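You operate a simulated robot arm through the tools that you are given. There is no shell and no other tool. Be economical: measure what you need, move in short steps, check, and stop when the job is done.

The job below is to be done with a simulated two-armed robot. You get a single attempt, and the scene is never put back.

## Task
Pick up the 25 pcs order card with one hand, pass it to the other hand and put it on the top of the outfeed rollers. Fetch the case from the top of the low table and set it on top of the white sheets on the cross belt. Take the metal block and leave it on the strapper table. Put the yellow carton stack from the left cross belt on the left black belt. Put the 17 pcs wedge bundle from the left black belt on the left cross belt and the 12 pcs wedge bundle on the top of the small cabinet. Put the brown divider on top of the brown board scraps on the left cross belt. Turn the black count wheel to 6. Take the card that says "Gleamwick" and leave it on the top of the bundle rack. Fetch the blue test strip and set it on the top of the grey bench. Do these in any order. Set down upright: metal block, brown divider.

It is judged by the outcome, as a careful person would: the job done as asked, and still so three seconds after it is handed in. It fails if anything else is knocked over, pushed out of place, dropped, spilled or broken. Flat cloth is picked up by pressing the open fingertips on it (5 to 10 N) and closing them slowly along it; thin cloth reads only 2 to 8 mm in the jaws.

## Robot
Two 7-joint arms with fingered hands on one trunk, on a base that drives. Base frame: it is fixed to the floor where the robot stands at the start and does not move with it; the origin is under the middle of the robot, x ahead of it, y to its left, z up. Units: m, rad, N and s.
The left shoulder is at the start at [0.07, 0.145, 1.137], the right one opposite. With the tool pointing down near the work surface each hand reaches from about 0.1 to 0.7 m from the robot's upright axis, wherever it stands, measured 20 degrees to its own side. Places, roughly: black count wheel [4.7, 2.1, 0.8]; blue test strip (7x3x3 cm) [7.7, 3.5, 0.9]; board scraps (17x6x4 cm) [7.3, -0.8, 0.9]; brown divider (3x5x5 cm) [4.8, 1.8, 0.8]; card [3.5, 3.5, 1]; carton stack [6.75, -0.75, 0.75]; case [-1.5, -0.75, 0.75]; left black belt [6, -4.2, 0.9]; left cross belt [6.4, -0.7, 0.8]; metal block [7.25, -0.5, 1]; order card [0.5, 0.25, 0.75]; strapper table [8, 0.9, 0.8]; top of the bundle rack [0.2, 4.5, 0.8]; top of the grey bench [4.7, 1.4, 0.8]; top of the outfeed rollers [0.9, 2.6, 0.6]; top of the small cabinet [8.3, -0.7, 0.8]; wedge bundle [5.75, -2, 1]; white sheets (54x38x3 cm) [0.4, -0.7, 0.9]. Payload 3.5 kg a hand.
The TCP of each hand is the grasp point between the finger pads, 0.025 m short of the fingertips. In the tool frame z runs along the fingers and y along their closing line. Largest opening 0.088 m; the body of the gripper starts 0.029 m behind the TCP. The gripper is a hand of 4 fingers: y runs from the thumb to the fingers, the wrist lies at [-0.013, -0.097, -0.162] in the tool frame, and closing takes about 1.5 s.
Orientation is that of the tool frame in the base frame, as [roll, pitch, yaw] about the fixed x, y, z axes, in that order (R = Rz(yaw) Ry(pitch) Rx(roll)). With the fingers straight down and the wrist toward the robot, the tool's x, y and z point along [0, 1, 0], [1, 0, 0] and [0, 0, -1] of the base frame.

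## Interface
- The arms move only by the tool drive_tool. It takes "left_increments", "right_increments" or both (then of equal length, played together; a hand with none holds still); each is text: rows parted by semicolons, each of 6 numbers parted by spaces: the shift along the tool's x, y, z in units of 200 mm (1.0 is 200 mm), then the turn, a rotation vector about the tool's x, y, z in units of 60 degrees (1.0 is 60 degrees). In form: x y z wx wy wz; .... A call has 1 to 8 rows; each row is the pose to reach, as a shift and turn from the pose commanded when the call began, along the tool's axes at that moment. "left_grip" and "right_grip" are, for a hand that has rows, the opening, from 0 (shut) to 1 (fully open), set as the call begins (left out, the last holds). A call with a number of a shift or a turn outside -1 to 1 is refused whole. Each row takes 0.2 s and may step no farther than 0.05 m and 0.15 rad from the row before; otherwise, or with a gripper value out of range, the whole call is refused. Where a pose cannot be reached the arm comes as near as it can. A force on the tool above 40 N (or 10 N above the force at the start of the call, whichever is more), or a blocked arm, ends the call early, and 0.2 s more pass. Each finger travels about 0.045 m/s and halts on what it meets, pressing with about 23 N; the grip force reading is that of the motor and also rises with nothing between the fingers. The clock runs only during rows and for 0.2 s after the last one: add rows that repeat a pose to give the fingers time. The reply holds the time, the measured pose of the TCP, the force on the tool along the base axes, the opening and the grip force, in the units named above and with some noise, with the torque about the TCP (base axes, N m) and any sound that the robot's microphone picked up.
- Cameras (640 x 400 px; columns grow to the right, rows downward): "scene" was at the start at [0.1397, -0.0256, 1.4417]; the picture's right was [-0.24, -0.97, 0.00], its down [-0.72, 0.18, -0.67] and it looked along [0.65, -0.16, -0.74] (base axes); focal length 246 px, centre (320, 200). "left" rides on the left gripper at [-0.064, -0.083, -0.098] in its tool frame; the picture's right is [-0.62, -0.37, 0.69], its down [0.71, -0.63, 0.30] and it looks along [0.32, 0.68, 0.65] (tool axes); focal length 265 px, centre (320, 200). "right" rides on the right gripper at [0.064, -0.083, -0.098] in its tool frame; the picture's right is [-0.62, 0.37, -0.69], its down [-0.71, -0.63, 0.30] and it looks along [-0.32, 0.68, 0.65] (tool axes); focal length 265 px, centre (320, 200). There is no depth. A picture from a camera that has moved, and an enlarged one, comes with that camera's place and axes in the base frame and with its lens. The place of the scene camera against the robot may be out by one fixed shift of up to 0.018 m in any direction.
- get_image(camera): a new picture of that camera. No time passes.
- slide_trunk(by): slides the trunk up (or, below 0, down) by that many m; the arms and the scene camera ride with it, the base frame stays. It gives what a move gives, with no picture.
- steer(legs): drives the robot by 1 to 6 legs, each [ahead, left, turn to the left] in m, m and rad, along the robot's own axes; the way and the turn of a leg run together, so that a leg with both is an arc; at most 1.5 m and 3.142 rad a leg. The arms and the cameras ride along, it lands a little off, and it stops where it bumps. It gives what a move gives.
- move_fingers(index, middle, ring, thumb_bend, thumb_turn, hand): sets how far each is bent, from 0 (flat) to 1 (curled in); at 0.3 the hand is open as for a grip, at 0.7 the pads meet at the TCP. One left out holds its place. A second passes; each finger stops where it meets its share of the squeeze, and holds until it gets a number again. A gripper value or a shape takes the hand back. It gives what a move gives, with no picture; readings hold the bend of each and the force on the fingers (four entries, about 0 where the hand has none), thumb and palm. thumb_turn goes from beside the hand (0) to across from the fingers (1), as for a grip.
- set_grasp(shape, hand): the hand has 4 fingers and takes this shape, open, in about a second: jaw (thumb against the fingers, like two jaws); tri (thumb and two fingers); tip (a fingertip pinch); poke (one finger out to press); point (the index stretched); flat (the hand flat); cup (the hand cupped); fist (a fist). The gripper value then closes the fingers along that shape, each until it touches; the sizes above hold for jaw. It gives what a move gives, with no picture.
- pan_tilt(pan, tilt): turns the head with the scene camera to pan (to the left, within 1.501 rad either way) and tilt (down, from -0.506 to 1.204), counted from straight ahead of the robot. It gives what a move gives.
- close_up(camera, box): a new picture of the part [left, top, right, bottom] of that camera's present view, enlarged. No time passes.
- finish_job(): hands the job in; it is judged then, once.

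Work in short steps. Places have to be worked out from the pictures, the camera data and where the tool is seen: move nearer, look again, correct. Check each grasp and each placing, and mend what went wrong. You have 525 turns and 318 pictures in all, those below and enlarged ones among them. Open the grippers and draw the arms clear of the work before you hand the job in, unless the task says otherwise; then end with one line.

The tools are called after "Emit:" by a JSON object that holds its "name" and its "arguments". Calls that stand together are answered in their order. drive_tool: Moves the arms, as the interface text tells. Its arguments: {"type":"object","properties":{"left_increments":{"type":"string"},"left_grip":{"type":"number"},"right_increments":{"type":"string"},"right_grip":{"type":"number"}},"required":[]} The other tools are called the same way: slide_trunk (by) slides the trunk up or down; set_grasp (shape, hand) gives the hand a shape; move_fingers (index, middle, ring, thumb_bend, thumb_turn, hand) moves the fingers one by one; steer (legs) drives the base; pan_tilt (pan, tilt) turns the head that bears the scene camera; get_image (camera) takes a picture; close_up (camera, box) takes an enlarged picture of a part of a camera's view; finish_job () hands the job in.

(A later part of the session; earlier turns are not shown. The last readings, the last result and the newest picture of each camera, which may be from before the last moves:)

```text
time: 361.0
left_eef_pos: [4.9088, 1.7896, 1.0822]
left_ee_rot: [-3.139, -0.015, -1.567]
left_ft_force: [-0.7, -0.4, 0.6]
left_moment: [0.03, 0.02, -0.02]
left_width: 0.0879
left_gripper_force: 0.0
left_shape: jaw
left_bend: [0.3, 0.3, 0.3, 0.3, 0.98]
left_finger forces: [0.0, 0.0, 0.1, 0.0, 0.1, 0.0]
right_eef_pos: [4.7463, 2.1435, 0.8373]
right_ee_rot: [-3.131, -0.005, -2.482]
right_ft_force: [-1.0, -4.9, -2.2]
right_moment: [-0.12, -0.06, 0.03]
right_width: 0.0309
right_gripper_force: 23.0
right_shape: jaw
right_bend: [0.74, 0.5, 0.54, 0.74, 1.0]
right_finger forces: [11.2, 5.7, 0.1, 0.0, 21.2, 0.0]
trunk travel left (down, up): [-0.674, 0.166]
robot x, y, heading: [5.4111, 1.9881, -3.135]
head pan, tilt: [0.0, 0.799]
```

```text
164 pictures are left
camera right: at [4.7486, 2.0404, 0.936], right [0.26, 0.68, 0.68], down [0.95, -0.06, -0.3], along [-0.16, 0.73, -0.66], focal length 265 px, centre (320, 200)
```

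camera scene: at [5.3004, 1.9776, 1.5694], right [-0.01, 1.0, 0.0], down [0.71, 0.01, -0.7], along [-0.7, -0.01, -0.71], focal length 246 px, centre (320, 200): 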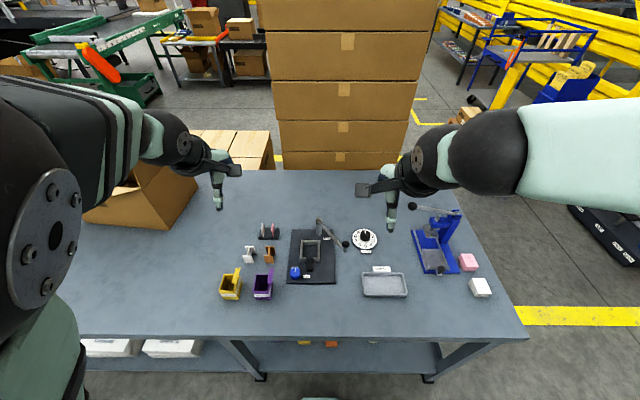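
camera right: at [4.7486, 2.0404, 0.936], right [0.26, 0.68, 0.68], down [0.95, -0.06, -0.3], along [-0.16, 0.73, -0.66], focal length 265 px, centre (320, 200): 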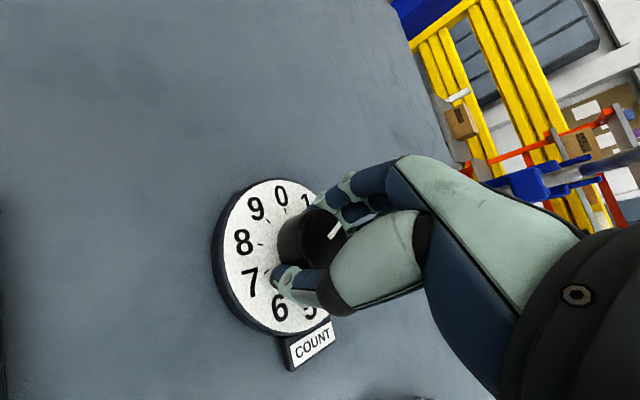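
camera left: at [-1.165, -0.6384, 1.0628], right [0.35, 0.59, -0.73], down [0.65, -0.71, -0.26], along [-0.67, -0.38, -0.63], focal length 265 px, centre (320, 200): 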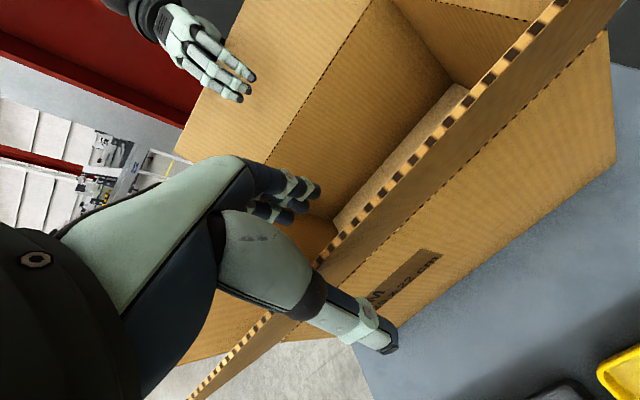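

It turns clockwise with the hand (now ~1.6). Repeat: open, rotate back, grip, turn.

Emit:
{"name": "drive_tool", "arguments": {"right_increments": "0 0 0 0 0 0; 0 0 0 0 0 0; 0 0 0 0 0 0; 0 0 0 0 0 0; 0 0 0 0 0 0", "right_grip": 1}}

Emit:
{"name": "drive_tool", "arguments": {"right_increments": "0 0 0 0 0 -0.14; 0 0 0 0 0 -0.28; 0 0 0 0 0 -0.42; 0 0 0 0 0 -0.56; 0 0 0 0 0 -0.7; 0 0 0 0 0 -0.84; 0 0 0 0 0 -0.98"}}

Emit:
{"name": "drive_tool", "arguments": {"right_increments": "0 0 0 0 0 0; 0 0 0 0 0 0; 0 0 0 0 0 0; 0 0 0 0 0 0; 0 0 0 0 0 0; 0 0 0 0 0 0", "right_grip": 0}}

Emit:
{"name": "drive_tool", "arguments": {"right_increments": "0 0 0 0 0 0.14; 0 0 0 0 0 0.28; 0 0 0 0 0 0.42; 0 0 0 0 0 0.56; 0 0 0 0 0 0.7; 0 0 0 0 0 0.84; 0 0 0 0 0 0.98"}}

Emit:
{"name": "close_up", "arguments": {"camera": "right", "box": [180, 140, 400, 380]}}

```text
time: 362.2
left_eef_pos: [4.9098, 1.7912, 1.0824]
left_ee_rot: [-3.139, -0.013, -1.57]
left_ft_force: [1.1, 0.6, 0.5]
left_moment: [0.0, 0.01, 0.0]
left_width: 0.0877
left_gripper_force: 0.1
left_shape: jaw
left_bend: [0.3, 0.3, 0.3, 0.3, 0.98]
left_finger forces: [0.0, 0.0, 0.0, 0.0, 0.1, 0.0]
right_eef_pos: [4.7467, 2.146, 0.8379]
right_ee_rot: [-3.13, -0.008, -2.481]
right_ft_force: [-0.4, -0.6, -1.0]
right_moment: [0.02, -0.02, -0.02]
right_width: 0.0876
right_gripper_force: 0.0
right_shape: jaw
right_bend: [0.3, 0.3, 0.3, 0.3, 0.98]
right_finger forces: [0.0, 0.1, 0.0, 0.0, 0.1, 0.1]
trunk travel left (down, up): [-0.674, 0.166]
robot x, y, heading: [5.4072, 1.9869, -3.129]
head pan, tilt: [0.0, 0.799]
```

```text
time: 363.8
left_eef_pos: [4.9082, 1.7915, 1.0813]
left_ee_rot: [-3.141, -0.017, -1.571]
left_ft_force: [0.0, 0.1, 0.3]
left_moment: [-0.01, 0.01, -0.02]
left_width: 0.0879
left_gripper_force: 0.1
left_shape: jaw
left_bend: [0.3, 0.3, 0.3, 0.3, 0.98]
left_finger forces: [0.0, 0.0, 0.0, 0.0, 0.0, 0.0]
right_eef_pos: [4.7485, 2.1455, 0.8376]
right_ee_rot: [3.14, -0.013, -1.452]
right_ft_force: [-1.2, 0.0, 0.0]
right_moment: [0.0, -0.01, -0.02]
right_width: 0.0876
right_gripper_force: 0.1
right_shape: jaw
right_bend: [0.3, 0.3, 0.3, 0.3, 0.98]
right_finger forces: [0.0, 0.1, 0.0, 0.0, 0.0, 0.1]
trunk travel left (down, up): [-0.674, 0.166]
robot x, y, heading: [5.409, 1.9841, -3.134]
head pan, tilt: [0.0, 0.799]
```

```text
time: 365.2
left_eef_pos: [4.9097, 1.7905, 1.0827]
left_ee_rot: [-3.138, -0.015, -1.57]
left_ft_force: [-0.6, 0.3, -0.1]
left_moment: [-0.02, 0.03, -0.03]
left_width: 0.0877
left_gripper_force: 0.2
left_shape: jaw
left_bend: [0.3, 0.3, 0.3, 0.3, 0.98]
left_finger forces: [0.0, 0.0, 0.1, 0.0, 0.0, 0.1]
right_eef_pos: [4.7475, 2.1473, 0.8356]
right_ee_rot: [-3.139, -0.013, -1.453]
right_ft_force: [2.0, -0.6, -6.3]
right_moment: [-0.01, -0.02, -0.02]
right_width: 0.0303
right_gripper_force: 23.2
right_shape: jaw
right_bend: [0.74, 0.5, 0.54, 0.74, 1.0]
right_finger forces: [11.2, 6.8, 0.0, 0.0, 20.8, 0.1]
trunk travel left (down, up): [-0.674, 0.166]
robot x, y, heading: [5.4095, 1.9872, -3.136]
head pan, tilt: [0.0, 0.799]
```

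```text
time: 366.8
left_eef_pos: [4.9077, 1.7894, 1.081]
left_ee_rot: [-3.139, -0.015, -1.569]
left_ft_force: [-0.2, -0.2, -0.3]
left_moment: [0.02, 0.0, 0.01]
left_width: 0.0879
left_gripper_force: 0.1
left_shape: jaw
left_bend: [0.3, 0.3, 0.3, 0.3, 0.98]
left_finger forces: [0.0, 0.0, 0.1, 0.0, 0.0, 0.0]
right_eef_pos: [4.7467, 2.1445, 0.8355]
right_ee_rot: [-3.13, -0.005, -2.481]
right_ft_force: [1.0, -7.2, -9.1]
right_moment: [-0.12, -0.05, -0.01]
right_width: 0.0297
right_gripper_force: 23.0
right_shape: jaw
right_bend: [0.74, 0.51, 0.54, 0.74, 1.0]
right_finger forces: [11.4, 5.9, 0.1, 0.0, 23.8, 0.0]
trunk travel left (down, up): [-0.674, 0.166]
robot x, y, heading: [5.4034, 1.9834, -3.134]
head pan, tilt: [0.0, 0.799]
```

```text
1.67 times, centred on (290, 260) of right
camera zoom: at [4.7488, 2.0405, 0.9354], right [0.26, 0.68, 0.68], down [0.95, -0.06, -0.3], along [-0.16, 0.73, -0.66], focal length 442 px, centre (370, 100)
```

zoom: 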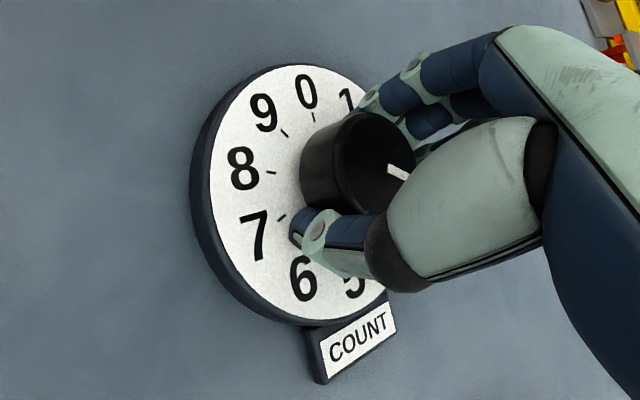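

Working (now ~3.2). Another full pass.

Emit:
{"name": "drive_tool", "arguments": {"right_increments": "0 0 0 0 0 0; 0 0 0 0 0 0; 0 0 0 0 0 0; 0 0 0 0 0 0; 0 0 0 0 0 0", "right_grip": 1}}

Emit:
{"name": "drive_tool", "arguments": {"right_increments": "0 0 0 0 0 -0.14; 0 0 0 0 0 -0.28; 0 0 0 0 0 -0.42; 0 0 0 0 0 -0.56; 0 0 0 0 0 -0.7; 0 0 0 0 0 -0.84; 0 0 0 0 0 -0.98"}}

Emit:
{"name": "drive_tool", "arguments": {"right_increments": "0 0 0 0 0 0; 0 0 0 0 0 0; 0 0 0 0 0 0; 0 0 0 0 0 0; 0 0 0 0 0 0; 0 0 0 0 0 0", "right_grip": 0}}

Emit:
{"name": "drive_tool", "arguments": {"right_increments": "0 0 0 0 0 0.14; 0 0 0 0 0 0.28; 0 0 0 0 0 0.42; 0 0 0 0 0 0.56; 0 0 0 0 0 0.7; 0 0 0 0 0 0.84; 0 0 0 0 0 0.98"}}

Emit:
{"name": "drive_tool", "arguments": {"right_increments": "0 0 0 0 0 0; 0 0 0 0 0 0; 0 0 0 0 0 0; 0 0 0 0 0 0; 0 0 0 0 0 0", "right_grip": 1}}

Emit:
{"name": "drive_tool", "arguments": {"right_increments": "0 0 0 0 0 -0.14; 0 0 0 0 0 -0.28; 0 0 0 0 0 -0.42; 0 0 0 0 0 -0.56; 0 0 0 0 0 -0.7; 0 0 0 0 0 -0.84; 0 0 0 0 0 -0.98"}}

Emit:
{"name": "close_up", "arguments": {"camera": "right", "box": [180, 140, 400, 380]}}

```text
time: 368.0
left_eef_pos: [4.909, 1.7908, 1.0818]
left_ee_rot: [-3.141, -0.014, -1.569]
left_ft_force: [-0.8, 0.0, 0.2]
left_moment: [-0.01, -0.01, -0.02]
left_width: 0.0879
left_gripper_force: 0.0
left_shape: jaw
left_bend: [0.3, 0.3, 0.3, 0.3, 0.98]
left_finger forces: [0.0, 0.0, 0.0, 0.0, 0.0, 0.0]
right_eef_pos: [4.7474, 2.1468, 0.8379]
right_ee_rot: [-3.13, -0.007, -2.481]
right_ft_force: [0.0, -0.4, 0.2]
right_moment: [-0.03, 0.04, 0.0]
right_width: 0.0875
right_gripper_force: 0.1
right_shape: jaw
right_bend: [0.3, 0.3, 0.3, 0.3, 0.98]
right_finger forces: [0.0, 0.0, 0.1, 0.0, 0.0, 0.1]
trunk travel left (down, up): [-0.674, 0.166]
robot x, y, heading: [5.4113, 1.9863, -3.135]
head pan, tilt: [0.0, 0.799]
```

```text
time: 369.6
left_eef_pos: [4.9094, 1.7914, 1.0832]
left_ee_rot: [-3.14, -0.017, -1.568]
left_ft_force: [-0.1, -1.1, -0.7]
left_moment: [0.01, 0.03, 0.02]
left_width: 0.088
left_gripper_force: 0.0
left_shape: jaw
left_bend: [0.3, 0.3, 0.3, 0.3, 0.98]
left_finger forces: [0.1, 0.0, 0.0, 0.1, 0.0, 0.0]
right_eef_pos: [4.7469, 2.1459, 0.8365]
right_ee_rot: [3.14, -0.013, -1.454]
right_ft_force: [-0.1, 0.5, -0.3]
right_moment: [0.02, 0.03, -0.01]
right_width: 0.0873
right_gripper_force: 0.0
right_shape: jaw
right_bend: [0.3, 0.3, 0.3, 0.3, 0.98]
right_finger forces: [0.0, 0.0, 0.0, 0.0, 0.1, 0.1]
trunk travel left (down, up): [-0.674, 0.166]
robot x, y, heading: [5.4122, 1.9806, -3.133]
head pan, tilt: [0.0, 0.799]
```

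```text
time: 371.0
left_eef_pos: [4.9088, 1.7917, 1.0816]
left_ee_rot: [-3.14, -0.017, -1.57]
left_ft_force: [0.2, 0.7, -0.8]
left_moment: [-0.02, 0.01, 0.0]
left_width: 0.0877
left_gripper_force: 0.1
left_shape: jaw
left_bend: [0.3, 0.3, 0.3, 0.3, 0.98]
left_finger forces: [0.0, 0.0, 0.0, 0.1, 0.1, 0.0]
right_eef_pos: [4.7487, 2.147, 0.836]
right_ee_rot: [-3.14, -0.012, -1.454]
right_ft_force: [2.8, 0.7, -5.4]
right_moment: [0.01, -0.08, 0.01]
right_width: 0.0304
right_gripper_force: 23.0
right_shape: jaw
right_bend: [0.74, 0.5, 0.54, 0.74, 1.0]
right_finger forces: [11.3, 5.9, 0.0, 0.0, 20.9, 0.0]
trunk travel left (down, up): [-0.674, 0.166]
robot x, y, heading: [5.4116, 1.9851, -3.137]
head pan, tilt: [0.0, 0.799]
```

```text
time: 372.6
left_eef_pos: [4.9088, 1.79, 1.0819]
left_ee_rot: [-3.139, -0.015, -1.568]
left_ft_force: [-0.2, 0.1, -0.2]
left_moment: [0.03, 0.0, 0.01]
left_width: 0.0877
left_gripper_force: 0.0
left_shape: jaw
left_bend: [0.3, 0.3, 0.3, 0.3, 0.98]
left_finger forces: [0.1, 0.1, 0.0, 0.1, 0.1, 0.0]
right_eef_pos: [4.7487, 2.1446, 0.8376]
right_ee_rot: [-3.132, -0.006, -2.482]
right_ft_force: [4.1, -4.4, -8.7]
right_moment: [-0.17, -0.12, 0.01]
right_width: 0.0299
right_gripper_force: 23.0
right_shape: jaw
right_bend: [0.74, 0.51, 0.54, 0.74, 1.0]
right_finger forces: [12.1, 6.5, 0.1, 0.0, 23.0, 0.0]
trunk travel left (down, up): [-0.674, 0.166]
robot x, y, heading: [5.4064, 1.9857, -3.133]
head pan, tilt: [0.0, 0.799]
```

```text
time: 373.8
left_eef_pos: [4.9091, 1.7919, 1.0819]
left_ee_rot: [-3.138, -0.015, -1.569]
left_ft_force: [-0.3, -0.3, 0.6]
left_moment: [-0.01, 0.01, 0.0]
left_width: 0.0874
left_gripper_force: 0.0
left_shape: jaw
left_bend: [0.3, 0.3, 0.3, 0.3, 0.98]
left_finger forces: [0.0, 0.0, 0.0, 0.1, 0.0, 0.0]
right_eef_pos: [4.7478, 2.1459, 0.8389]
right_ee_rot: [-3.133, -0.007, -2.481]
right_ft_force: [-0.2, -0.5, -0.2]
right_moment: [0.01, -0.01, 0.05]
right_width: 0.0876
right_gripper_force: 0.1
right_shape: jaw
right_bend: [0.3, 0.3, 0.3, 0.3, 0.98]
right_finger forces: [0.1, 0.1, 0.0, 0.1, 0.0, 0.0]
trunk travel left (down, up): [-0.674, 0.166]
robot x, y, heading: [5.4108, 1.987, -3.136]
head pan, tilt: [0.0, 0.799]
```

```text
time: 375.4
left_eef_pos: [4.9101, 1.792, 1.0824]
left_ee_rot: [-3.139, -0.015, -1.57]
left_ft_force: [-0.3, 0.2, 0.2]
left_moment: [-0.01, 0.02, 0.01]
left_width: 0.0879
left_gripper_force: 0.0
left_shape: jaw
left_bend: [0.3, 0.3, 0.3, 0.3, 0.98]
left_finger forces: [0.0, 0.0, 0.0, 0.0, 0.0, 0.1]
right_eef_pos: [4.7486, 2.1471, 0.8373]
right_ee_rot: [3.14, -0.012, -1.452]
right_ft_force: [-0.1, 0.0, -0.4]
right_moment: [-0.01, 0.03, 0.0]
right_width: 0.0879
right_gripper_force: 0.1
right_shape: jaw
right_bend: [0.3, 0.3, 0.3, 0.3, 0.98]
right_finger forces: [0.0, 0.0, 0.1, 0.0, 0.0, 0.0]
trunk travel left (down, up): [-0.674, 0.166]
robot x, y, heading: [5.4076, 1.989, -3.138]
head pan, tilt: [0.0, 0.799]
```

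```text
1.67 times, centred on (290, 260) of right
camera zoom: at [4.8403, 2.0935, 0.9362], right [-0.44, 0.58, 0.69], down [0.54, 0.78, -0.31], along [-0.72, 0.23, -0.66], focal length 442 px, centre (370, 100)
```

zoom: 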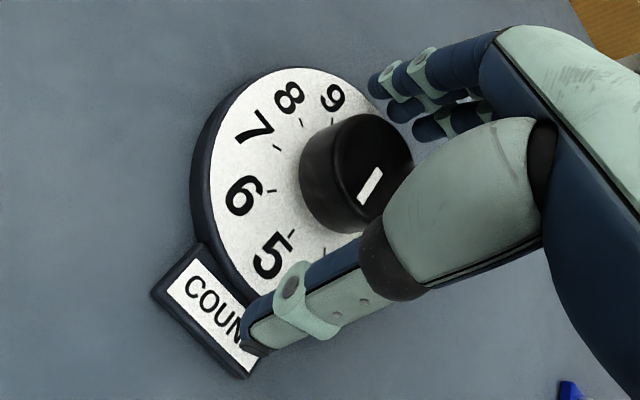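

Pointer is near 4.9 as expected. Final 40° turn to 6.

Emit:
{"name": "drive_tool", "arguments": {"right_increments": "0 0 0 0 0 0; 0 0 0 0 0 0; 0 0 0 0 0 0; 0 0 0 0 0 0; 0 0 0 0 0 0; 0 0 0 0 0 0", "right_grip": 0}}

Emit:
{"name": "drive_tool", "arguments": {"right_increments": "0 0 0 0 0 0.14; 0 0 0 0 0 0.28; 0 0 0 0 0 0.42; 0 0 0 0 0 0.56; 0 0 0 0 0 0.66"}}

Emit:
{"name": "drive_tool", "arguments": {"right_increments": "0 0 0 0 0 0; 0 0 0 0 0 0; 0 0 0 0 0 0; 0 0 0 0 0 0; 0 0 0 0 0 0; 0 0 -0.2 0 0 0; 0 0 -0.4 0 0 0; 0 0 -0.6 0 0 0", "right_grip": 1}}

Emit:
{"name": "close_up", "arguments": {"camera": "right", "box": [120, 160, 320, 360]}}

```text
time: 376.8
left_eef_pos: [4.9099, 1.7912, 1.0829]
left_ee_rot: [-3.138, -0.013, -1.571]
left_ft_force: [0.5, -0.4, -0.1]
left_moment: [-0.03, -0.01, 0.01]
left_width: 0.0879
left_gripper_force: 0.1
left_shape: jaw
left_bend: [0.3, 0.3, 0.3, 0.3, 0.98]
left_finger forces: [0.0, 0.0, 0.0, 0.1, 0.0, 0.0]
right_eef_pos: [4.7494, 2.1467, 0.8371]
right_ee_rot: [-3.14, -0.013, -1.454]
right_ft_force: [2.6, -0.2, -6.0]
right_moment: [-0.02, -0.1, 0.02]
right_width: 0.0308
right_gripper_force: 22.6
right_shape: jaw
right_bend: [0.74, 0.49, 0.53, 0.74, 1.0]
right_finger forces: [11.1, 6.3, 0.0, 0.0, 21.4, 0.0]
trunk travel left (down, up): [-0.674, 0.166]
robot x, y, heading: [5.4093, 1.9861, -3.138]
head pan, tilt: [0.0, 0.799]
```

```text
time: 378.0
left_eef_pos: [4.9092, 1.7912, 1.0817]
left_ee_rot: [-3.14, -0.014, -1.569]
left_ft_force: [0.1, -0.6, -1.0]
left_moment: [0.01, -0.05, 0.03]
left_width: 0.0876
left_gripper_force: 0.0
left_shape: jaw
left_bend: [0.3, 0.3, 0.3, 0.3, 0.98]
left_finger forces: [0.0, 0.0, 0.0, 0.1, 0.0, 0.0]
right_eef_pos: [4.7493, 2.1456, 0.8369]
right_ee_rot: [-3.134, -0.01, -2.147]
right_ft_force: [3.3, -5.8, -7.3]
right_moment: [-0.18, -0.11, 0.03]
right_width: 0.0305
right_gripper_force: 23.3
right_shape: jaw
right_bend: [0.74, 0.5, 0.53, 0.74, 1.0]
right_finger forces: [12.1, 6.3, 0.0, 0.0, 23.3, 0.1]
trunk travel left (down, up): [-0.674, 0.166]
robot x, y, heading: [5.411, 1.9846, -3.132]
head pan, tilt: [0.0, 0.799]
```

```text
time: 379.8
left_eef_pos: [4.9102, 1.7905, 1.0824]
left_ee_rot: [-3.14, -0.014, -1.569]
left_ft_force: [0.2, -0.5, 0.4]
left_moment: [-0.01, 0.01, -0.02]
left_width: 0.0878
left_gripper_force: 0.1
left_shape: jaw
left_bend: [0.3, 0.3, 0.3, 0.3, 0.98]
left_finger forces: [0.1, 0.0, 0.0, 0.0, 0.0, 0.0]
right_eef_pos: [4.7483, 2.1477, 0.9576]
right_ee_rot: [-3.136, -0.009, -2.144]
right_ft_force: [-0.1, 0.2, -0.4]
right_moment: [0.02, 0.02, -0.01]
right_width: 0.0873
right_gripper_force: 0.0
right_shape: jaw
right_bend: [0.3, 0.3, 0.3, 0.3, 0.98]
right_finger forces: [0.0, 0.0, 0.0, 0.1, 0.1, 0.0]
trunk travel left (down, up): [-0.674, 0.166]
robot x, y, heading: [5.4127, 1.9845, -3.137]
head pan, tilt: [0.0, 0.799]
```

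```text
2.00 times, centred on (220, 260) of right
camera zoom: at [4.7846, 2.0497, 1.0558], right [0.03, 0.73, 0.68], down [0.92, 0.25, -0.31], along [-0.4, 0.64, -0.66], focal length 531 px, centre (520, 80)
```

zoom: 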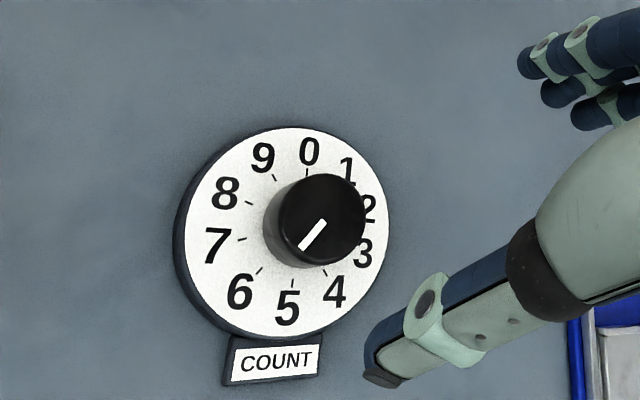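

Emit:
{"name": "drive_tool", "arguments": {"right_increments": "0 -0.25 -0.1 0 0 0; 0 -0.5 -0.2 0 0 0; 0 -0.75 -0.3 0 0 0"}}

Emit:
{"name": "close_up", "arguments": {"camera": "right", "box": [220, 60, 380, 220]}}

Emit:
{"name": "close_up", "arguments": {"camera": "scene", "box": [340, 220, 400, 270]}}

```text
refused: row 1 steps farther than a row can; nothing moved
```

```text
2.50 times, centred on (300, 140) of right
camera zoom: at [4.7846, 2.0497, 1.0558], right [0.03, 0.73, 0.68], down [0.92, 0.25, -0.31], along [-0.4, 0.64, -0.66], focal length 664 px, centre (370, 350)
```

zoom: 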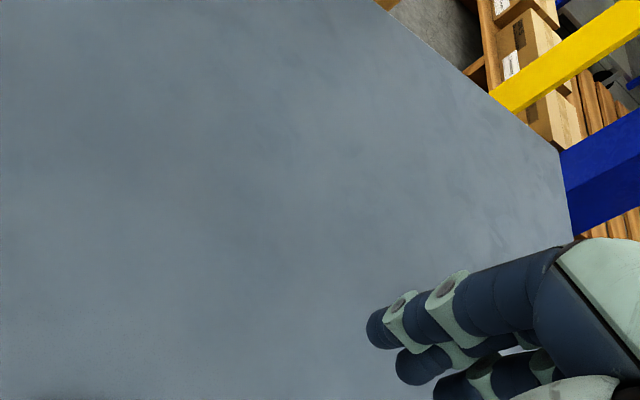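

```text
8.00 times, centred on (370, 245) of scene
camera zoom: at [5.2913, 1.9784, 1.4186], right [-0.01, 1.0, 0.0], down [0.72, 0.0, -0.7], along [-0.7, 0.0, -0.72], focal length 1969 px, centre (-80, -160)
```

zoom: 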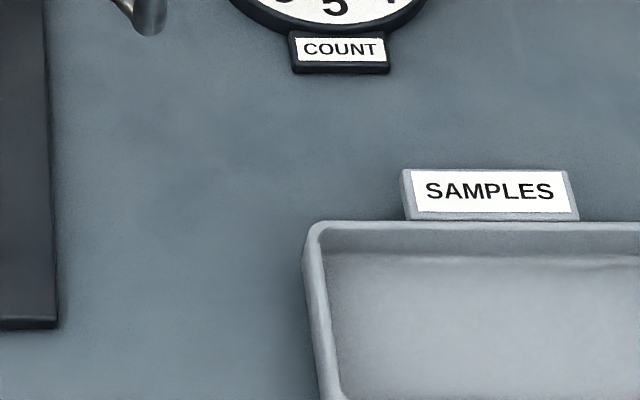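

Emit:
{"name": "close_up", "arguments": {"camera": "scene", "box": [335, 175, 415, 235]}}

```text
6.67 times, centred on (375, 205) of scene
camera zoom: at [5.2913, 1.9784, 1.4186], right [-0.01, 1.0, 0.0], down [0.72, 0.0, -0.7], along [-0.7, 0.0, -0.72], focal length 1641 px, centre (-47, 167)
```

zoom: 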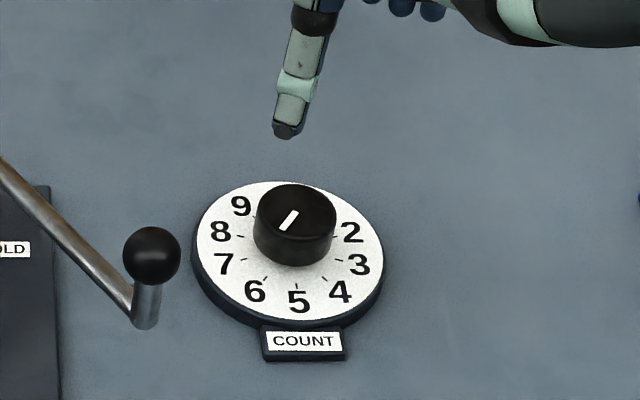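

The count knob points at 6. Now the brown divider with the left hand; look with the left camera.

Emit:
{"name": "get_image", "arguments": {"camera": "left"}}

Emit:
{"name": "close_up", "arguments": {"camera": "scene", "box": [220, 190, 310, 260]}}

```text
157 pictures are left
camera left: at [4.9925, 1.8568, 1.1806], right [0.37, 0.61, -0.7], down [0.63, -0.72, -0.29], along [-0.68, -0.33, -0.65], focal length 265 px, centre (320, 200)
```

left: 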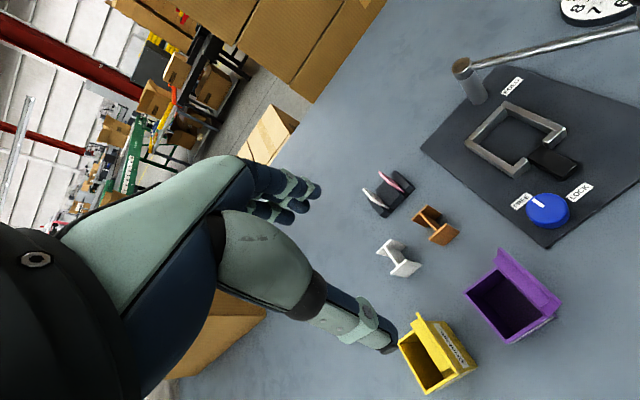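

```text
5.71 times, centred on (265, 225) of scene
camera zoom: at [5.2913, 1.9784, 1.4186], right [-0.01, 1.0, 0.0], down [0.72, 0.0, -0.7], along [-0.7, 0.0, -0.72], focal length 1406 px, centre (634, 57)
```

zoom: 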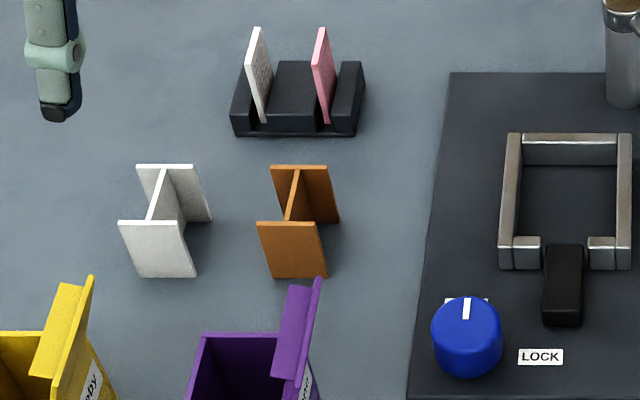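

Emit:
{"name": "drive_tool", "arguments": {"left_increments": "-0.04 0.18 0.1 0 0 0; -0.075 0.37 0.2 0 0 0; -0.075 0.37 0.4 0 0 0; -0.075 0.37 0.6 0 0 0", "left_grip": 0.8}}

Emit:
{"name": "get_image", "arguments": {"camera": "left"}}

Emit:
{"name": "close_up", "arguments": {"camera": "scene", "box": [200, 140, 330, 270]}}

```text
time: 380.8
left_eef_pos: [4.8333, 1.8061, 0.9602]
left_ee_rot: [-3.139, -0.015, -1.571]
left_ft_force: [-0.2, 0.7, 0.2]
left_moment: [0.02, 0.0, 0.0]
left_width: 0.0707
left_gripper_force: 0.0
left_shape: jaw
left_bend: [0.27, 0.34, 0.31, 0.49, 0.99]
left_finger forces: [0.0, 0.0, 0.0, 0.0, 0.0, 0.0]
right_eef_pos: [4.7473, 2.1472, 0.9554]
right_ee_rot: [-3.135, -0.009, -2.145]
right_ft_force: [-0.7, 0.2, 0.7]
right_moment: [-0.02, 0.0, 0.0]
right_width: 0.0875
right_gripper_force: 0.1
right_shape: jaw
right_bend: [0.3, 0.3, 0.3, 0.3, 0.98]
right_finger forces: [0.1, 0.0, 0.0, 0.1, 0.1, 0.0]
trunk travel left (down, up): [-0.674, 0.166]
robot x, y, heading: [5.4058, 1.9868, -3.137]
head pan, tilt: [0.0, 0.799]
```

```text
155 pictures are left
camera left: at [4.9161, 1.8712, 1.0589], right [0.37, 0.61, -0.7], down [0.63, -0.72, -0.29], along [-0.68, -0.33, -0.65], focal length 265 px, centre (320, 200)
```

left: 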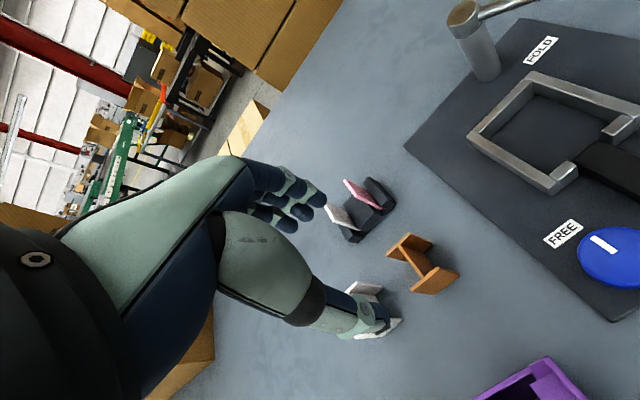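

```text
3.08 times, centred on (265, 205) of scene
camera zoom: at [5.2884, 1.978, 1.4183], right [-0.01, 1.0, 0.0], down [0.72, 0.01, -0.7], along [-0.7, 0.0, -0.72], focal length 757 px, centre (489, 185)
```

zoom: 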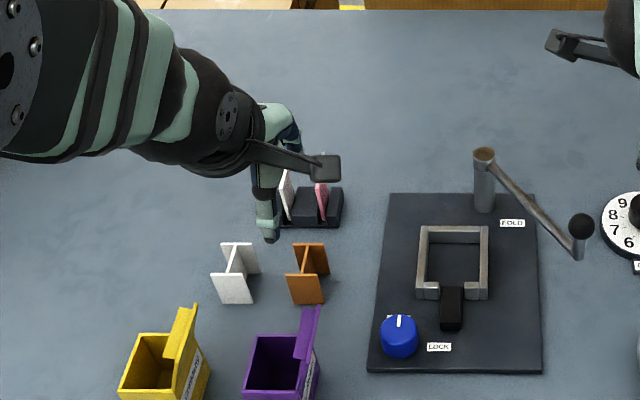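

Divider centre ≈[4.829, 1.811, 0.829]; room for the fingers on both sides. Descend and grip across its two plates.

Emit:
{"name": "drive_tool", "arguments": {"left_increments": "-0.025 0.02 0.2 0 0 0; -0.025 0.02 0.4 0 0 0; -0.025 0.02 0.55 0 0 0; -0.025 0.02 0.63 0 0 0"}}

Emit:
{"name": "get_image", "arguments": {"camera": "left"}}

```text
time: 381.8
left_eef_pos: [4.8289, 1.8083, 0.8352]
left_ee_rot: [-3.139, -0.014, -1.569]
left_ft_force: [-0.2, -0.1, -0.6]
left_moment: [0.01, 0.01, -0.04]
left_width: 0.0704
left_gripper_force: 0.1
left_shape: jaw
left_bend: [0.27, 0.34, 0.31, 0.49, 0.99]
left_finger forces: [0.0, 0.0, 0.1, 0.0, 0.0, 0.0]
right_eef_pos: [4.7463, 2.1482, 0.9564]
right_ee_rot: [-3.133, -0.01, -2.144]
right_ft_force: [0.0, -0.8, 0.4]
right_moment: [0.01, -0.03, -0.01]
right_width: 0.0878
right_gripper_force: 0.1
right_shape: jaw
right_bend: [0.3, 0.3, 0.3, 0.3, 0.98]
right_finger forces: [0.1, 0.1, 0.0, 0.0, 0.0, 0.0]
trunk travel left (down, up): [-0.674, 0.166]
robot x, y, heading: [5.4101, 1.9829, -3.139]
head pan, tilt: [0.0, 0.799]
```

```text
153 pictures are left
camera left: at [4.9115, 1.8732, 0.9331], right [0.37, 0.61, -0.7], down [0.63, -0.72, -0.29], along [-0.68, -0.33, -0.65], focal length 265 px, centre (320, 200)
```

left: 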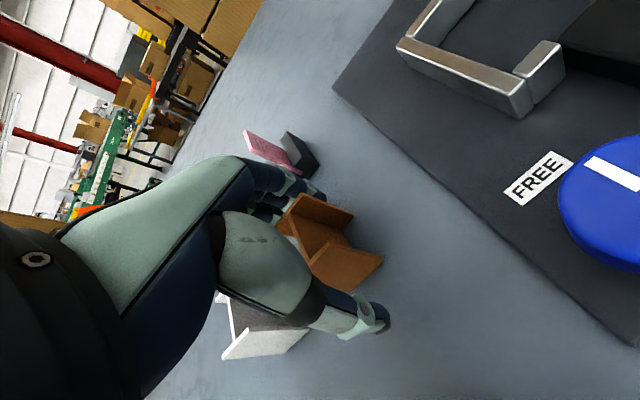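

Emit:
{"name": "drive_tool", "arguments": {"left_increments": "-0.03 -0.02 0 0 0 0; -0.055 -0.03 0 0 0 0"}}

Emit:
{"name": "drive_tool", "arguments": {"left_increments": "0 0 0 0 0 0; 0 0 0 0 0 0; 0 0 0 0 0 0; 0 0 0 0 0 0; 0 0 0 0 0 0; 0 0 0 0 0 0", "left_grip": 0}}

Emit:
{"name": "get_image", "arguments": {"camera": "left"}}

```text
time: 382.4
left_eef_pos: [4.8365, 1.8189, 0.8364]
left_ee_rot: [-3.139, -0.013, -1.569]
left_ft_force: [0.5, -0.1, 0.0]
left_moment: [0.0, -0.01, 0.02]
left_width: 0.0706
left_gripper_force: 0.1
left_shape: jaw
left_bend: [0.27, 0.34, 0.31, 0.49, 0.99]
left_finger forces: [0.1, 0.0, 0.1, 0.0, 0.0, 0.0]
right_eef_pos: [4.7464, 2.1483, 0.956]
right_ee_rot: [-3.134, -0.01, -2.146]
right_ft_force: [0.9, 1.1, -0.9]
right_moment: [-0.02, 0.0, -0.01]
right_width: 0.0879
right_gripper_force: 0.0
right_shape: jaw
right_bend: [0.3, 0.3, 0.3, 0.3, 0.98]
right_finger forces: [0.0, 0.1, 0.0, 0.0, 0.1, 0.0]
trunk travel left (down, up): [-0.674, 0.166]
robot x, y, heading: [5.4105, 1.9861, -3.141]
head pan, tilt: [0.0, 0.799]
```

```text
time: 383.8
left_eef_pos: [4.8385, 1.818, 0.836]
left_ee_rot: [3.141, -0.014, -1.568]
left_ft_force: [-0.2, 1.0, 3.5]
left_moment: [0.03, 0.03, -0.03]
left_width: 0.0234
left_gripper_force: 22.8
left_shape: jaw
left_bend: [0.74, 0.52, 0.51, 0.76, 0.96]
left_finger forces: [0.0, 15.7, 4.0, 0.1, 20.3, 0.0]
right_eef_pos: [4.7475, 2.1485, 0.9576]
right_ee_rot: [-3.135, -0.009, -2.145]
right_ft_force: [0.0, -0.8, -0.2]
right_moment: [0.02, 0.0, 0.0]
right_width: 0.0877
right_gripper_force: 0.2
right_shape: jaw
right_bend: [0.3, 0.3, 0.3, 0.3, 0.98]
right_finger forces: [0.0, 0.0, 0.1, 0.0, 0.0, 0.1]
trunk travel left (down, up): [-0.674, 0.166]
robot x, y, heading: [5.4075, 1.9864, -3.132]
head pan, tilt: [0.0, 0.799]
```

```text
152 pictures are left
camera left: at [4.9196, 1.884, 0.9345], right [0.37, 0.61, -0.7], down [0.63, -0.72, -0.29], along [-0.68, -0.33, -0.65], focal length 265 px, centre (320, 200)
```

left: 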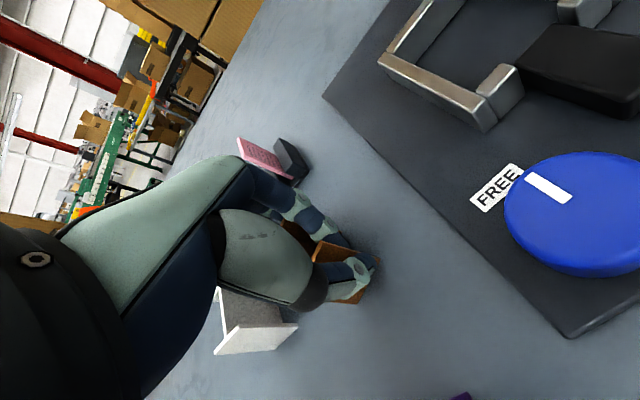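

Emit:
{"name": "drive_tool", "arguments": {"left_increments": "0 0 -0.2 0 0 0; 0 0 -0.4 0 0 0; 0 0 -0.6 0 0 0; 0 0 -0.8 0 0 0; 0 0 -1 0 0 0"}}

Emit:
{"name": "close_up", "arguments": {"camera": "left", "box": [220, 160, 460, 340]}}

Emit:
{"name": "close_up", "arguments": {"camera": "scene", "box": [180, 80, 330, 260]}}

```text
time: 385.0
left_eef_pos: [4.8361, 1.8205, 1.0359]
left_ee_rot: [-3.139, -0.013, -1.571]
left_ft_force: [0.5, 0.0, 0.2]
left_moment: [-0.01, -0.03, -0.03]
left_width: 0.0228
left_gripper_force: 22.4
left_shape: jaw
left_bend: [0.74, 0.52, 0.51, 0.76, 0.96]
left_finger forces: [0.1, 15.8, 4.2, 0.0, 20.0, 0.0]
right_eef_pos: [4.7484, 2.1487, 0.9573]
right_ee_rot: [-3.137, -0.01, -2.145]
right_ft_force: [-0.5, -0.3, -0.5]
right_moment: [-0.02, -0.02, 0.02]
right_width: 0.0875
right_gripper_force: 0.1
right_shape: jaw
right_bend: [0.3, 0.3, 0.3, 0.3, 0.98]
right_finger forces: [0.1, 0.1, 0.0, 0.0, 0.1, 0.1]
trunk travel left (down, up): [-0.674, 0.166]
robot x, y, heading: [5.4082, 1.9863, -3.134]
head pan, tilt: [0.0, 0.799]
```

```text
2.22 times, centred on (340, 250) of left
camera zoom: at [4.9196, 1.8863, 1.1337], right [0.37, 0.61, -0.7], down [0.63, -0.72, -0.29], along [-0.68, -0.33, -0.65], focal length 590 px, centre (276, 89)
```

zoom: 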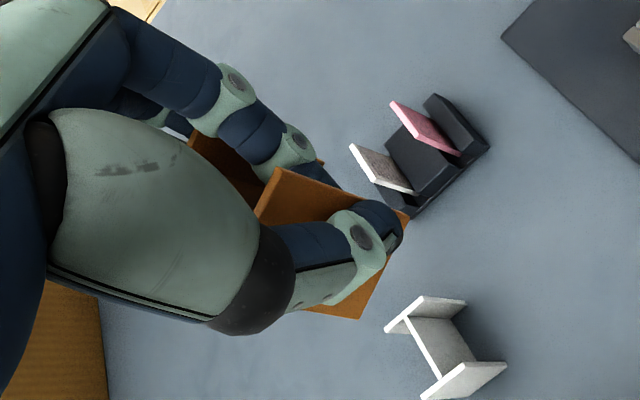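

```text
2.22 times, centred on (255, 170) of scene
camera zoom: at [5.2916, 1.9786, 1.4186], right [-0.01, 1.0, 0.0], down [0.72, 0.0, -0.7], along [-0.7, 0.0, -0.72], focal length 547 px, centre (464, 267)
```

zoom: 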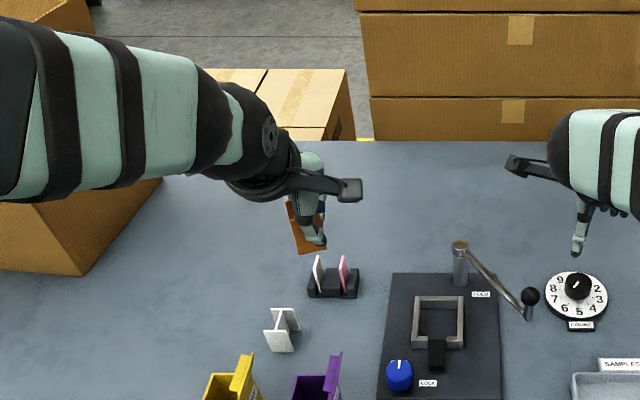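

Divider held upright. Tidy the right hand, back away and look toward the cross-belt area.

Emit:
{"name": "drive_tool", "arguments": {"right_increments": "0 -0.1 -0.15 0 0 -0.14; 0 -0.2 -0.3 0 0 -0.28; 0 -0.3 -0.45 0 0 -0.42; 0 -0.4 -0.6 0 0 -0.54; 0 -0.5 -0.75 0 0 -0.54; 0 -0.6 -0.9 0 0 -0.54", "left_increments": "0 0 -0.1 0 0 0; 0 -0.1 -0.2 0 0 0; 0 -0.2 -0.3 0 0 0; 0 -0.3 -0.4 0 0 0; 0 -0.4 -0.4 0 0 0; 0 -0.5 -0.4 0 0 0"}}

Emit:
{"name": "steer", "arguments": {"legs": [[-0.35, 0, 0], [0, 0, 1.57]]}}

Emit:
{"name": "pan_tilt", "arguments": {"pan": 0.3, "tilt": 0.35}}

Emit:
{"name": "get_image", "arguments": {"camera": "scene"}}

```text
time: 386.4
left_eef_pos: [4.939, 1.8219, 1.1177]
left_ee_rot: [3.139, -0.014, -1.571]
left_ft_force: [-0.1, -0.6, 0.1]
left_moment: [-0.01, 0.03, -0.03]
left_width: 0.0226
left_gripper_force: 22.8
left_shape: jaw
left_bend: [0.74, 0.52, 0.51, 0.76, 0.96]
left_finger forces: [0.0, 15.9, 4.3, 0.0, 19.8, 0.0]
right_eef_pos: [4.8501, 2.084, 1.14]
right_ee_rot: [3.138, -0.012, -1.58]
right_ft_force: [-0.4, 0.1, 0.2]
right_moment: [0.0, 0.03, 0.01]
right_width: 0.0879
right_gripper_force: 0.1
right_shape: jaw
right_bend: [0.3, 0.3, 0.3, 0.3, 0.98]
right_finger forces: [0.0, 0.0, 0.0, 0.0, 0.0, 0.1]
trunk travel left (down, up): [-0.674, 0.166]
robot x, y, heading: [5.4089, 1.9873, -3.136]
head pan, tilt: [0.0, 0.799]
```

```text
time: 392.5
left_eef_pos: [5.9077, 1.5124, 1.1162]
left_ee_rot: [-3.139, -0.013, -0.016]
left_ft_force: [-0.7, 0.0, 0.7]
left_moment: [0.03, -0.02, -0.01]
left_width: 0.0225
left_gripper_force: 23.0
left_shape: jaw
left_bend: [0.74, 0.52, 0.51, 0.77, 0.96]
left_finger forces: [0.1, 15.6, 3.9, 0.1, 19.6, 0.0]
right_eef_pos: [5.6452, 1.4281, 1.1397]
right_ee_rot: [3.141, -0.012, -0.028]
right_ft_force: [-0.5, -0.5, -0.6]
right_moment: [-0.02, -0.01, 0.01]
right_width: 0.0877
right_gripper_force: 0.0
right_shape: jaw
right_bend: [0.3, 0.3, 0.3, 0.3, 0.98]
right_finger forces: [0.0, 0.1, 0.1, 0.0, 0.0, 0.0]
trunk travel left (down, up): [-0.674, 0.166]
robot x, y, heading: [5.7554, 1.9866, -1.582]
head pan, tilt: [0.0, 0.799]
```

```text
time: 393.4
left_eef_pos: [5.9092, 1.5123, 1.1164]
left_ee_rot: [-3.139, -0.013, -0.018]
left_ft_force: [1.3, 0.1, -0.5]
left_moment: [0.0, -0.02, 0.0]
left_width: 0.0225
left_gripper_force: 23.3
left_shape: jaw
left_bend: [0.74, 0.52, 0.51, 0.77, 0.96]
left_finger forces: [0.1, 15.6, 3.9, 0.0, 19.5, 0.1]
right_eef_pos: [5.6448, 1.4286, 1.1386]
right_ee_rot: [3.141, -0.013, -0.028]
right_ft_force: [1.1, 0.4, 0.6]
right_moment: [0.0, -0.01, -0.01]
right_width: 0.0877
right_gripper_force: 0.1
right_shape: jaw
right_bend: [0.3, 0.3, 0.3, 0.3, 0.98]
right_finger forces: [0.1, 0.1, 0.0, 0.0, 0.0, 0.0]
trunk travel left (down, up): [-0.674, 0.166]
robot x, y, heading: [5.7543, 1.9892, -1.582]
head pan, tilt: [0.3, 0.351]
```

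```text
149 pictures are left
camera scene: at [5.7928, 1.8414, 1.4581], right [-0.96, -0.28, 0.0], down [-0.1, 0.33, -0.94], along [0.27, -0.9, -0.34], focal length 246 px, centre (320, 200)
```

scene: 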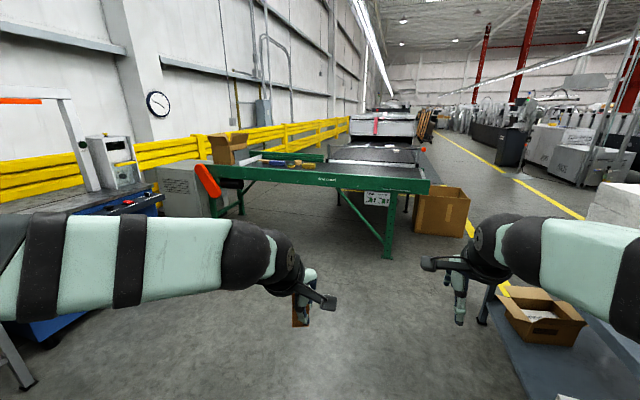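

Emit:
{"name": "steer", "arguments": {"legs": [[1.35, 0.75, 0.01]]}}

Emit:
{"name": "pan_tilt", "arguments": {"pan": 0.3, "tilt": 0.5}}

Emit:
{"name": "get_image", "arguments": {"camera": "scene"}}

Emit:
{"name": "pan_tilt", "arguments": {"pan": 1.0, "tilt": 0.5}}

Emit:
{"name": "get_image", "arguments": {"camera": "scene"}}

```text
refused: leg 1 is longer than a leg can be; nothing moved
```

```text
time: 394.1
left_eef_pos: [5.9094, 1.513, 1.1159]
left_ee_rot: [-3.14, -0.016, -0.017]
left_ft_force: [0.0, -0.1, -1.1]
left_moment: [0.0, 0.0, 0.0]
left_width: 0.0224
left_gripper_force: 22.8
left_shape: jaw
left_bend: [0.74, 0.52, 0.51, 0.77, 0.96]
left_finger forces: [0.0, 15.6, 4.0, 0.1, 19.5, 0.0]
right_eef_pos: [5.6449, 1.4292, 1.1401]
right_ee_rot: [-3.141, -0.012, -0.03]
right_ft_force: [-0.1, -1.0, -0.4]
right_moment: [0.01, -0.01, -0.02]
right_width: 0.0874
right_gripper_force: 0.1
right_shape: jaw
right_bend: [0.3, 0.3, 0.3, 0.3, 0.98]
right_finger forces: [0.1, 0.0, 0.1, 0.0, 0.0, 0.0]
trunk travel left (down, up): [-0.674, 0.166]
robot x, y, heading: [5.7536, 1.9875, -1.587]
head pan, tilt: [0.3, 0.499]
```

```text
148 pictures are left
camera scene: at [5.7923, 1.8434, 1.4445], right [-0.96, -0.28, 0.0], down [-0.14, 0.46, -0.88], along [0.25, -0.84, -0.48], focal length 246 px, centre (320, 200)
```

scene: 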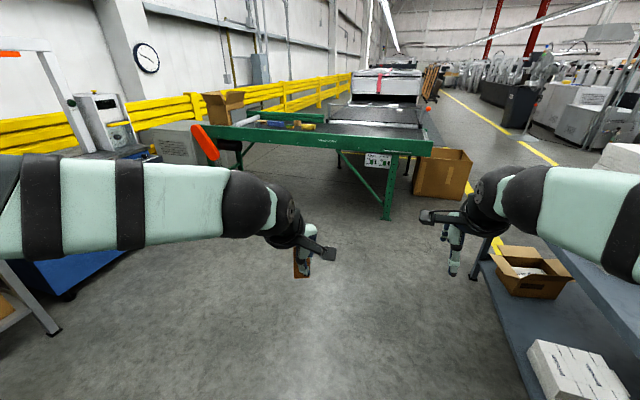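

```text
time: 395.1
left_eef_pos: [5.9086, 1.5123, 1.1159]
left_ee_rot: [-3.139, -0.013, -0.017]
left_ft_force: [0.7, 0.2, 0.4]
left_moment: [-0.04, 0.01, 0.04]
left_width: 0.0224
left_gripper_force: 22.9
left_shape: jaw
left_bend: [0.74, 0.52, 0.51, 0.77, 0.96]
left_finger forces: [0.0, 15.6, 4.0, 0.0, 19.7, 0.0]
right_eef_pos: [5.6441, 1.429, 1.1395]
right_ee_rot: [-3.141, -0.013, -0.028]
right_ft_force: [0.9, 0.0, -0.6]
right_moment: [-0.01, -0.02, 0.02]
right_width: 0.0874
right_gripper_force: 0.1
right_shape: jaw
right_bend: [0.3, 0.3, 0.3, 0.3, 0.98]
right_finger forces: [0.1, 0.1, 0.0, 0.1, 0.0, 0.1]
trunk travel left (down, up): [-0.674, 0.166]
robot x, y, heading: [5.7572, 1.985, -1.586]
head pan, tilt: [1.0, 0.499]
```

```text
147 pictures are left
camera scene: at [5.8424, 1.8804, 1.4445], right [-0.55, -0.83, 0.0], down [-0.4, 0.26, -0.88], along [0.73, -0.48, -0.48], focal length 246 px, centre (320, 200)
```

scene: 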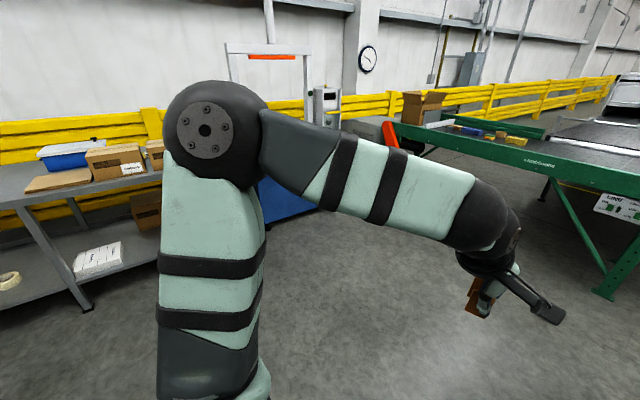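

Emit:
{"name": "steer", "arguments": {"legs": [[1.1, 0.6, 0.0], [0.3, 0.3, 0.01]]}}

Emit:
{"name": "pan_tilt", "arguments": {"pan": 0.25, "tilt": 0.6}}

Emit:
{"name": "get_image", "arguments": {"camera": "scene"}}

```text
time: 403.6
left_eef_pos: [6.7869, 0.1106, 1.1171]
left_ee_rot: [-3.141, -0.016, -0.011]
left_ft_force: [0.4, -0.6, 0.0]
left_moment: [-0.03, -0.02, 0.03]
left_width: 0.0226
left_gripper_force: 22.8
left_shape: jaw
left_bend: [0.74, 0.52, 0.51, 0.77, 0.96]
left_finger forces: [0.0, 15.6, 3.9, 0.0, 19.6, 0.1]
right_eef_pos: [6.5236, 0.0255, 1.1392]
right_ee_rot: [-3.141, -0.012, -0.022]
right_ft_force: [1.0, -0.8, -0.6]
right_moment: [0.0, 0.0, -0.04]
right_width: 0.0876
right_gripper_force: 0.0
right_shape: jaw
right_bend: [0.3, 0.3, 0.3, 0.3, 0.98]
right_finger forces: [0.1, 0.1, 0.0, 0.0, 0.0, 0.1]
trunk travel left (down, up): [-0.674, 0.166]
robot x, y, heading: [6.6295, 0.5836, -1.579]
head pan, tilt: [1.0, 0.499]
```

```text
time: 404.7
left_eef_pos: [6.786, 0.1109, 1.1174]
left_ee_rot: [-3.138, -0.014, -0.01]
left_ft_force: [0.1, 0.5, 0.3]
left_moment: [0.04, 0.04, 0.05]
left_width: 0.0226
left_gripper_force: 23.4
left_shape: jaw
left_bend: [0.74, 0.52, 0.51, 0.77, 0.96]
left_finger forces: [0.0, 15.6, 3.9, 0.0, 19.7, 0.1]
right_eef_pos: [6.5229, 0.0238, 1.1397]
right_ee_rot: [-3.141, -0.013, -0.022]
right_ft_force: [0.3, 0.3, 0.4]
right_moment: [0.02, 0.02, -0.03]
right_width: 0.0878
right_gripper_force: 0.0
right_shape: jaw
right_bend: [0.3, 0.3, 0.3, 0.3, 0.98]
right_finger forces: [0.0, 0.1, 0.1, 0.0, 0.0, 0.0]
trunk travel left (down, up): [-0.674, 0.166]
robot x, y, heading: [6.6274, 0.5832, -1.576]
head pan, tilt: [0.25, 0.6]
```

```text
146 pictures are left
camera scene: at [6.6627, 0.4412, 1.4354], right [-0.97, -0.24, 0.0], down [-0.14, 0.55, -0.83], along [0.2, -0.8, -0.56], focal length 246 px, centre (320, 200)
```

scene: 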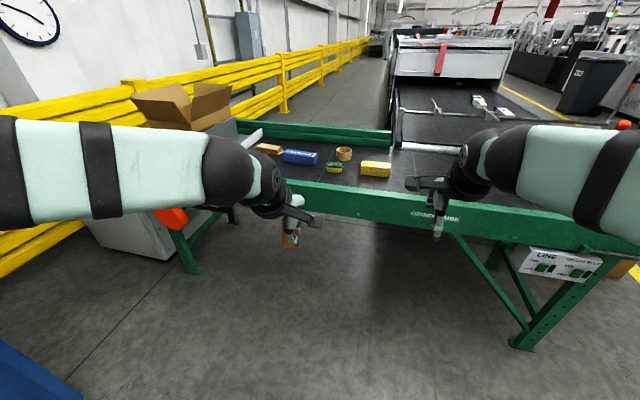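

Emit:
{"name": "close_up", "arguments": {"camera": "scene", "box": [230, 120, 410, 220]}}

Emit:
{"name": "close_up", "arguments": {"camera": "scene", "box": [390, 30, 570, 150]}}

```text
3.56 times, centred on (320, 170) of scene
camera zoom: at [6.6627, 0.4412, 1.4354], right [-0.97, -0.24, 0.0], down [-0.14, 0.55, -0.83], along [0.2, -0.8, -0.56], focal length 875 px, centre (320, 307)
```

zoom: 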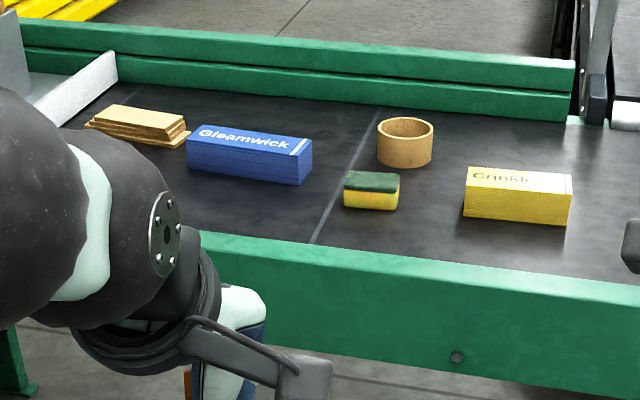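

```text
3.33 times, centred on (480, 90) of scene
camera zoom: at [6.6627, 0.4412, 1.4354], right [-0.97, -0.24, 0.0], down [-0.14, 0.55, -0.83], along [0.2, -0.8, -0.56], focal length 820 px, centre (-213, 567)
```

zoom: 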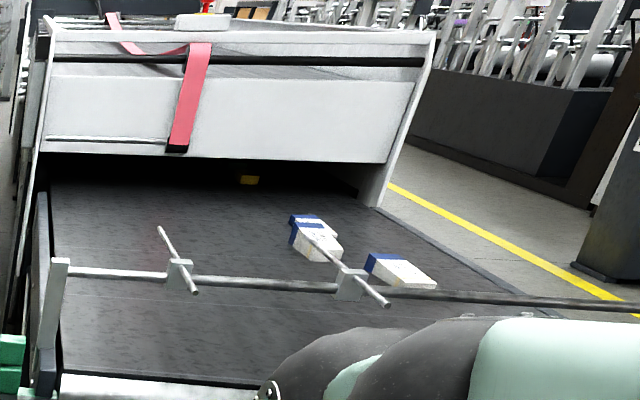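

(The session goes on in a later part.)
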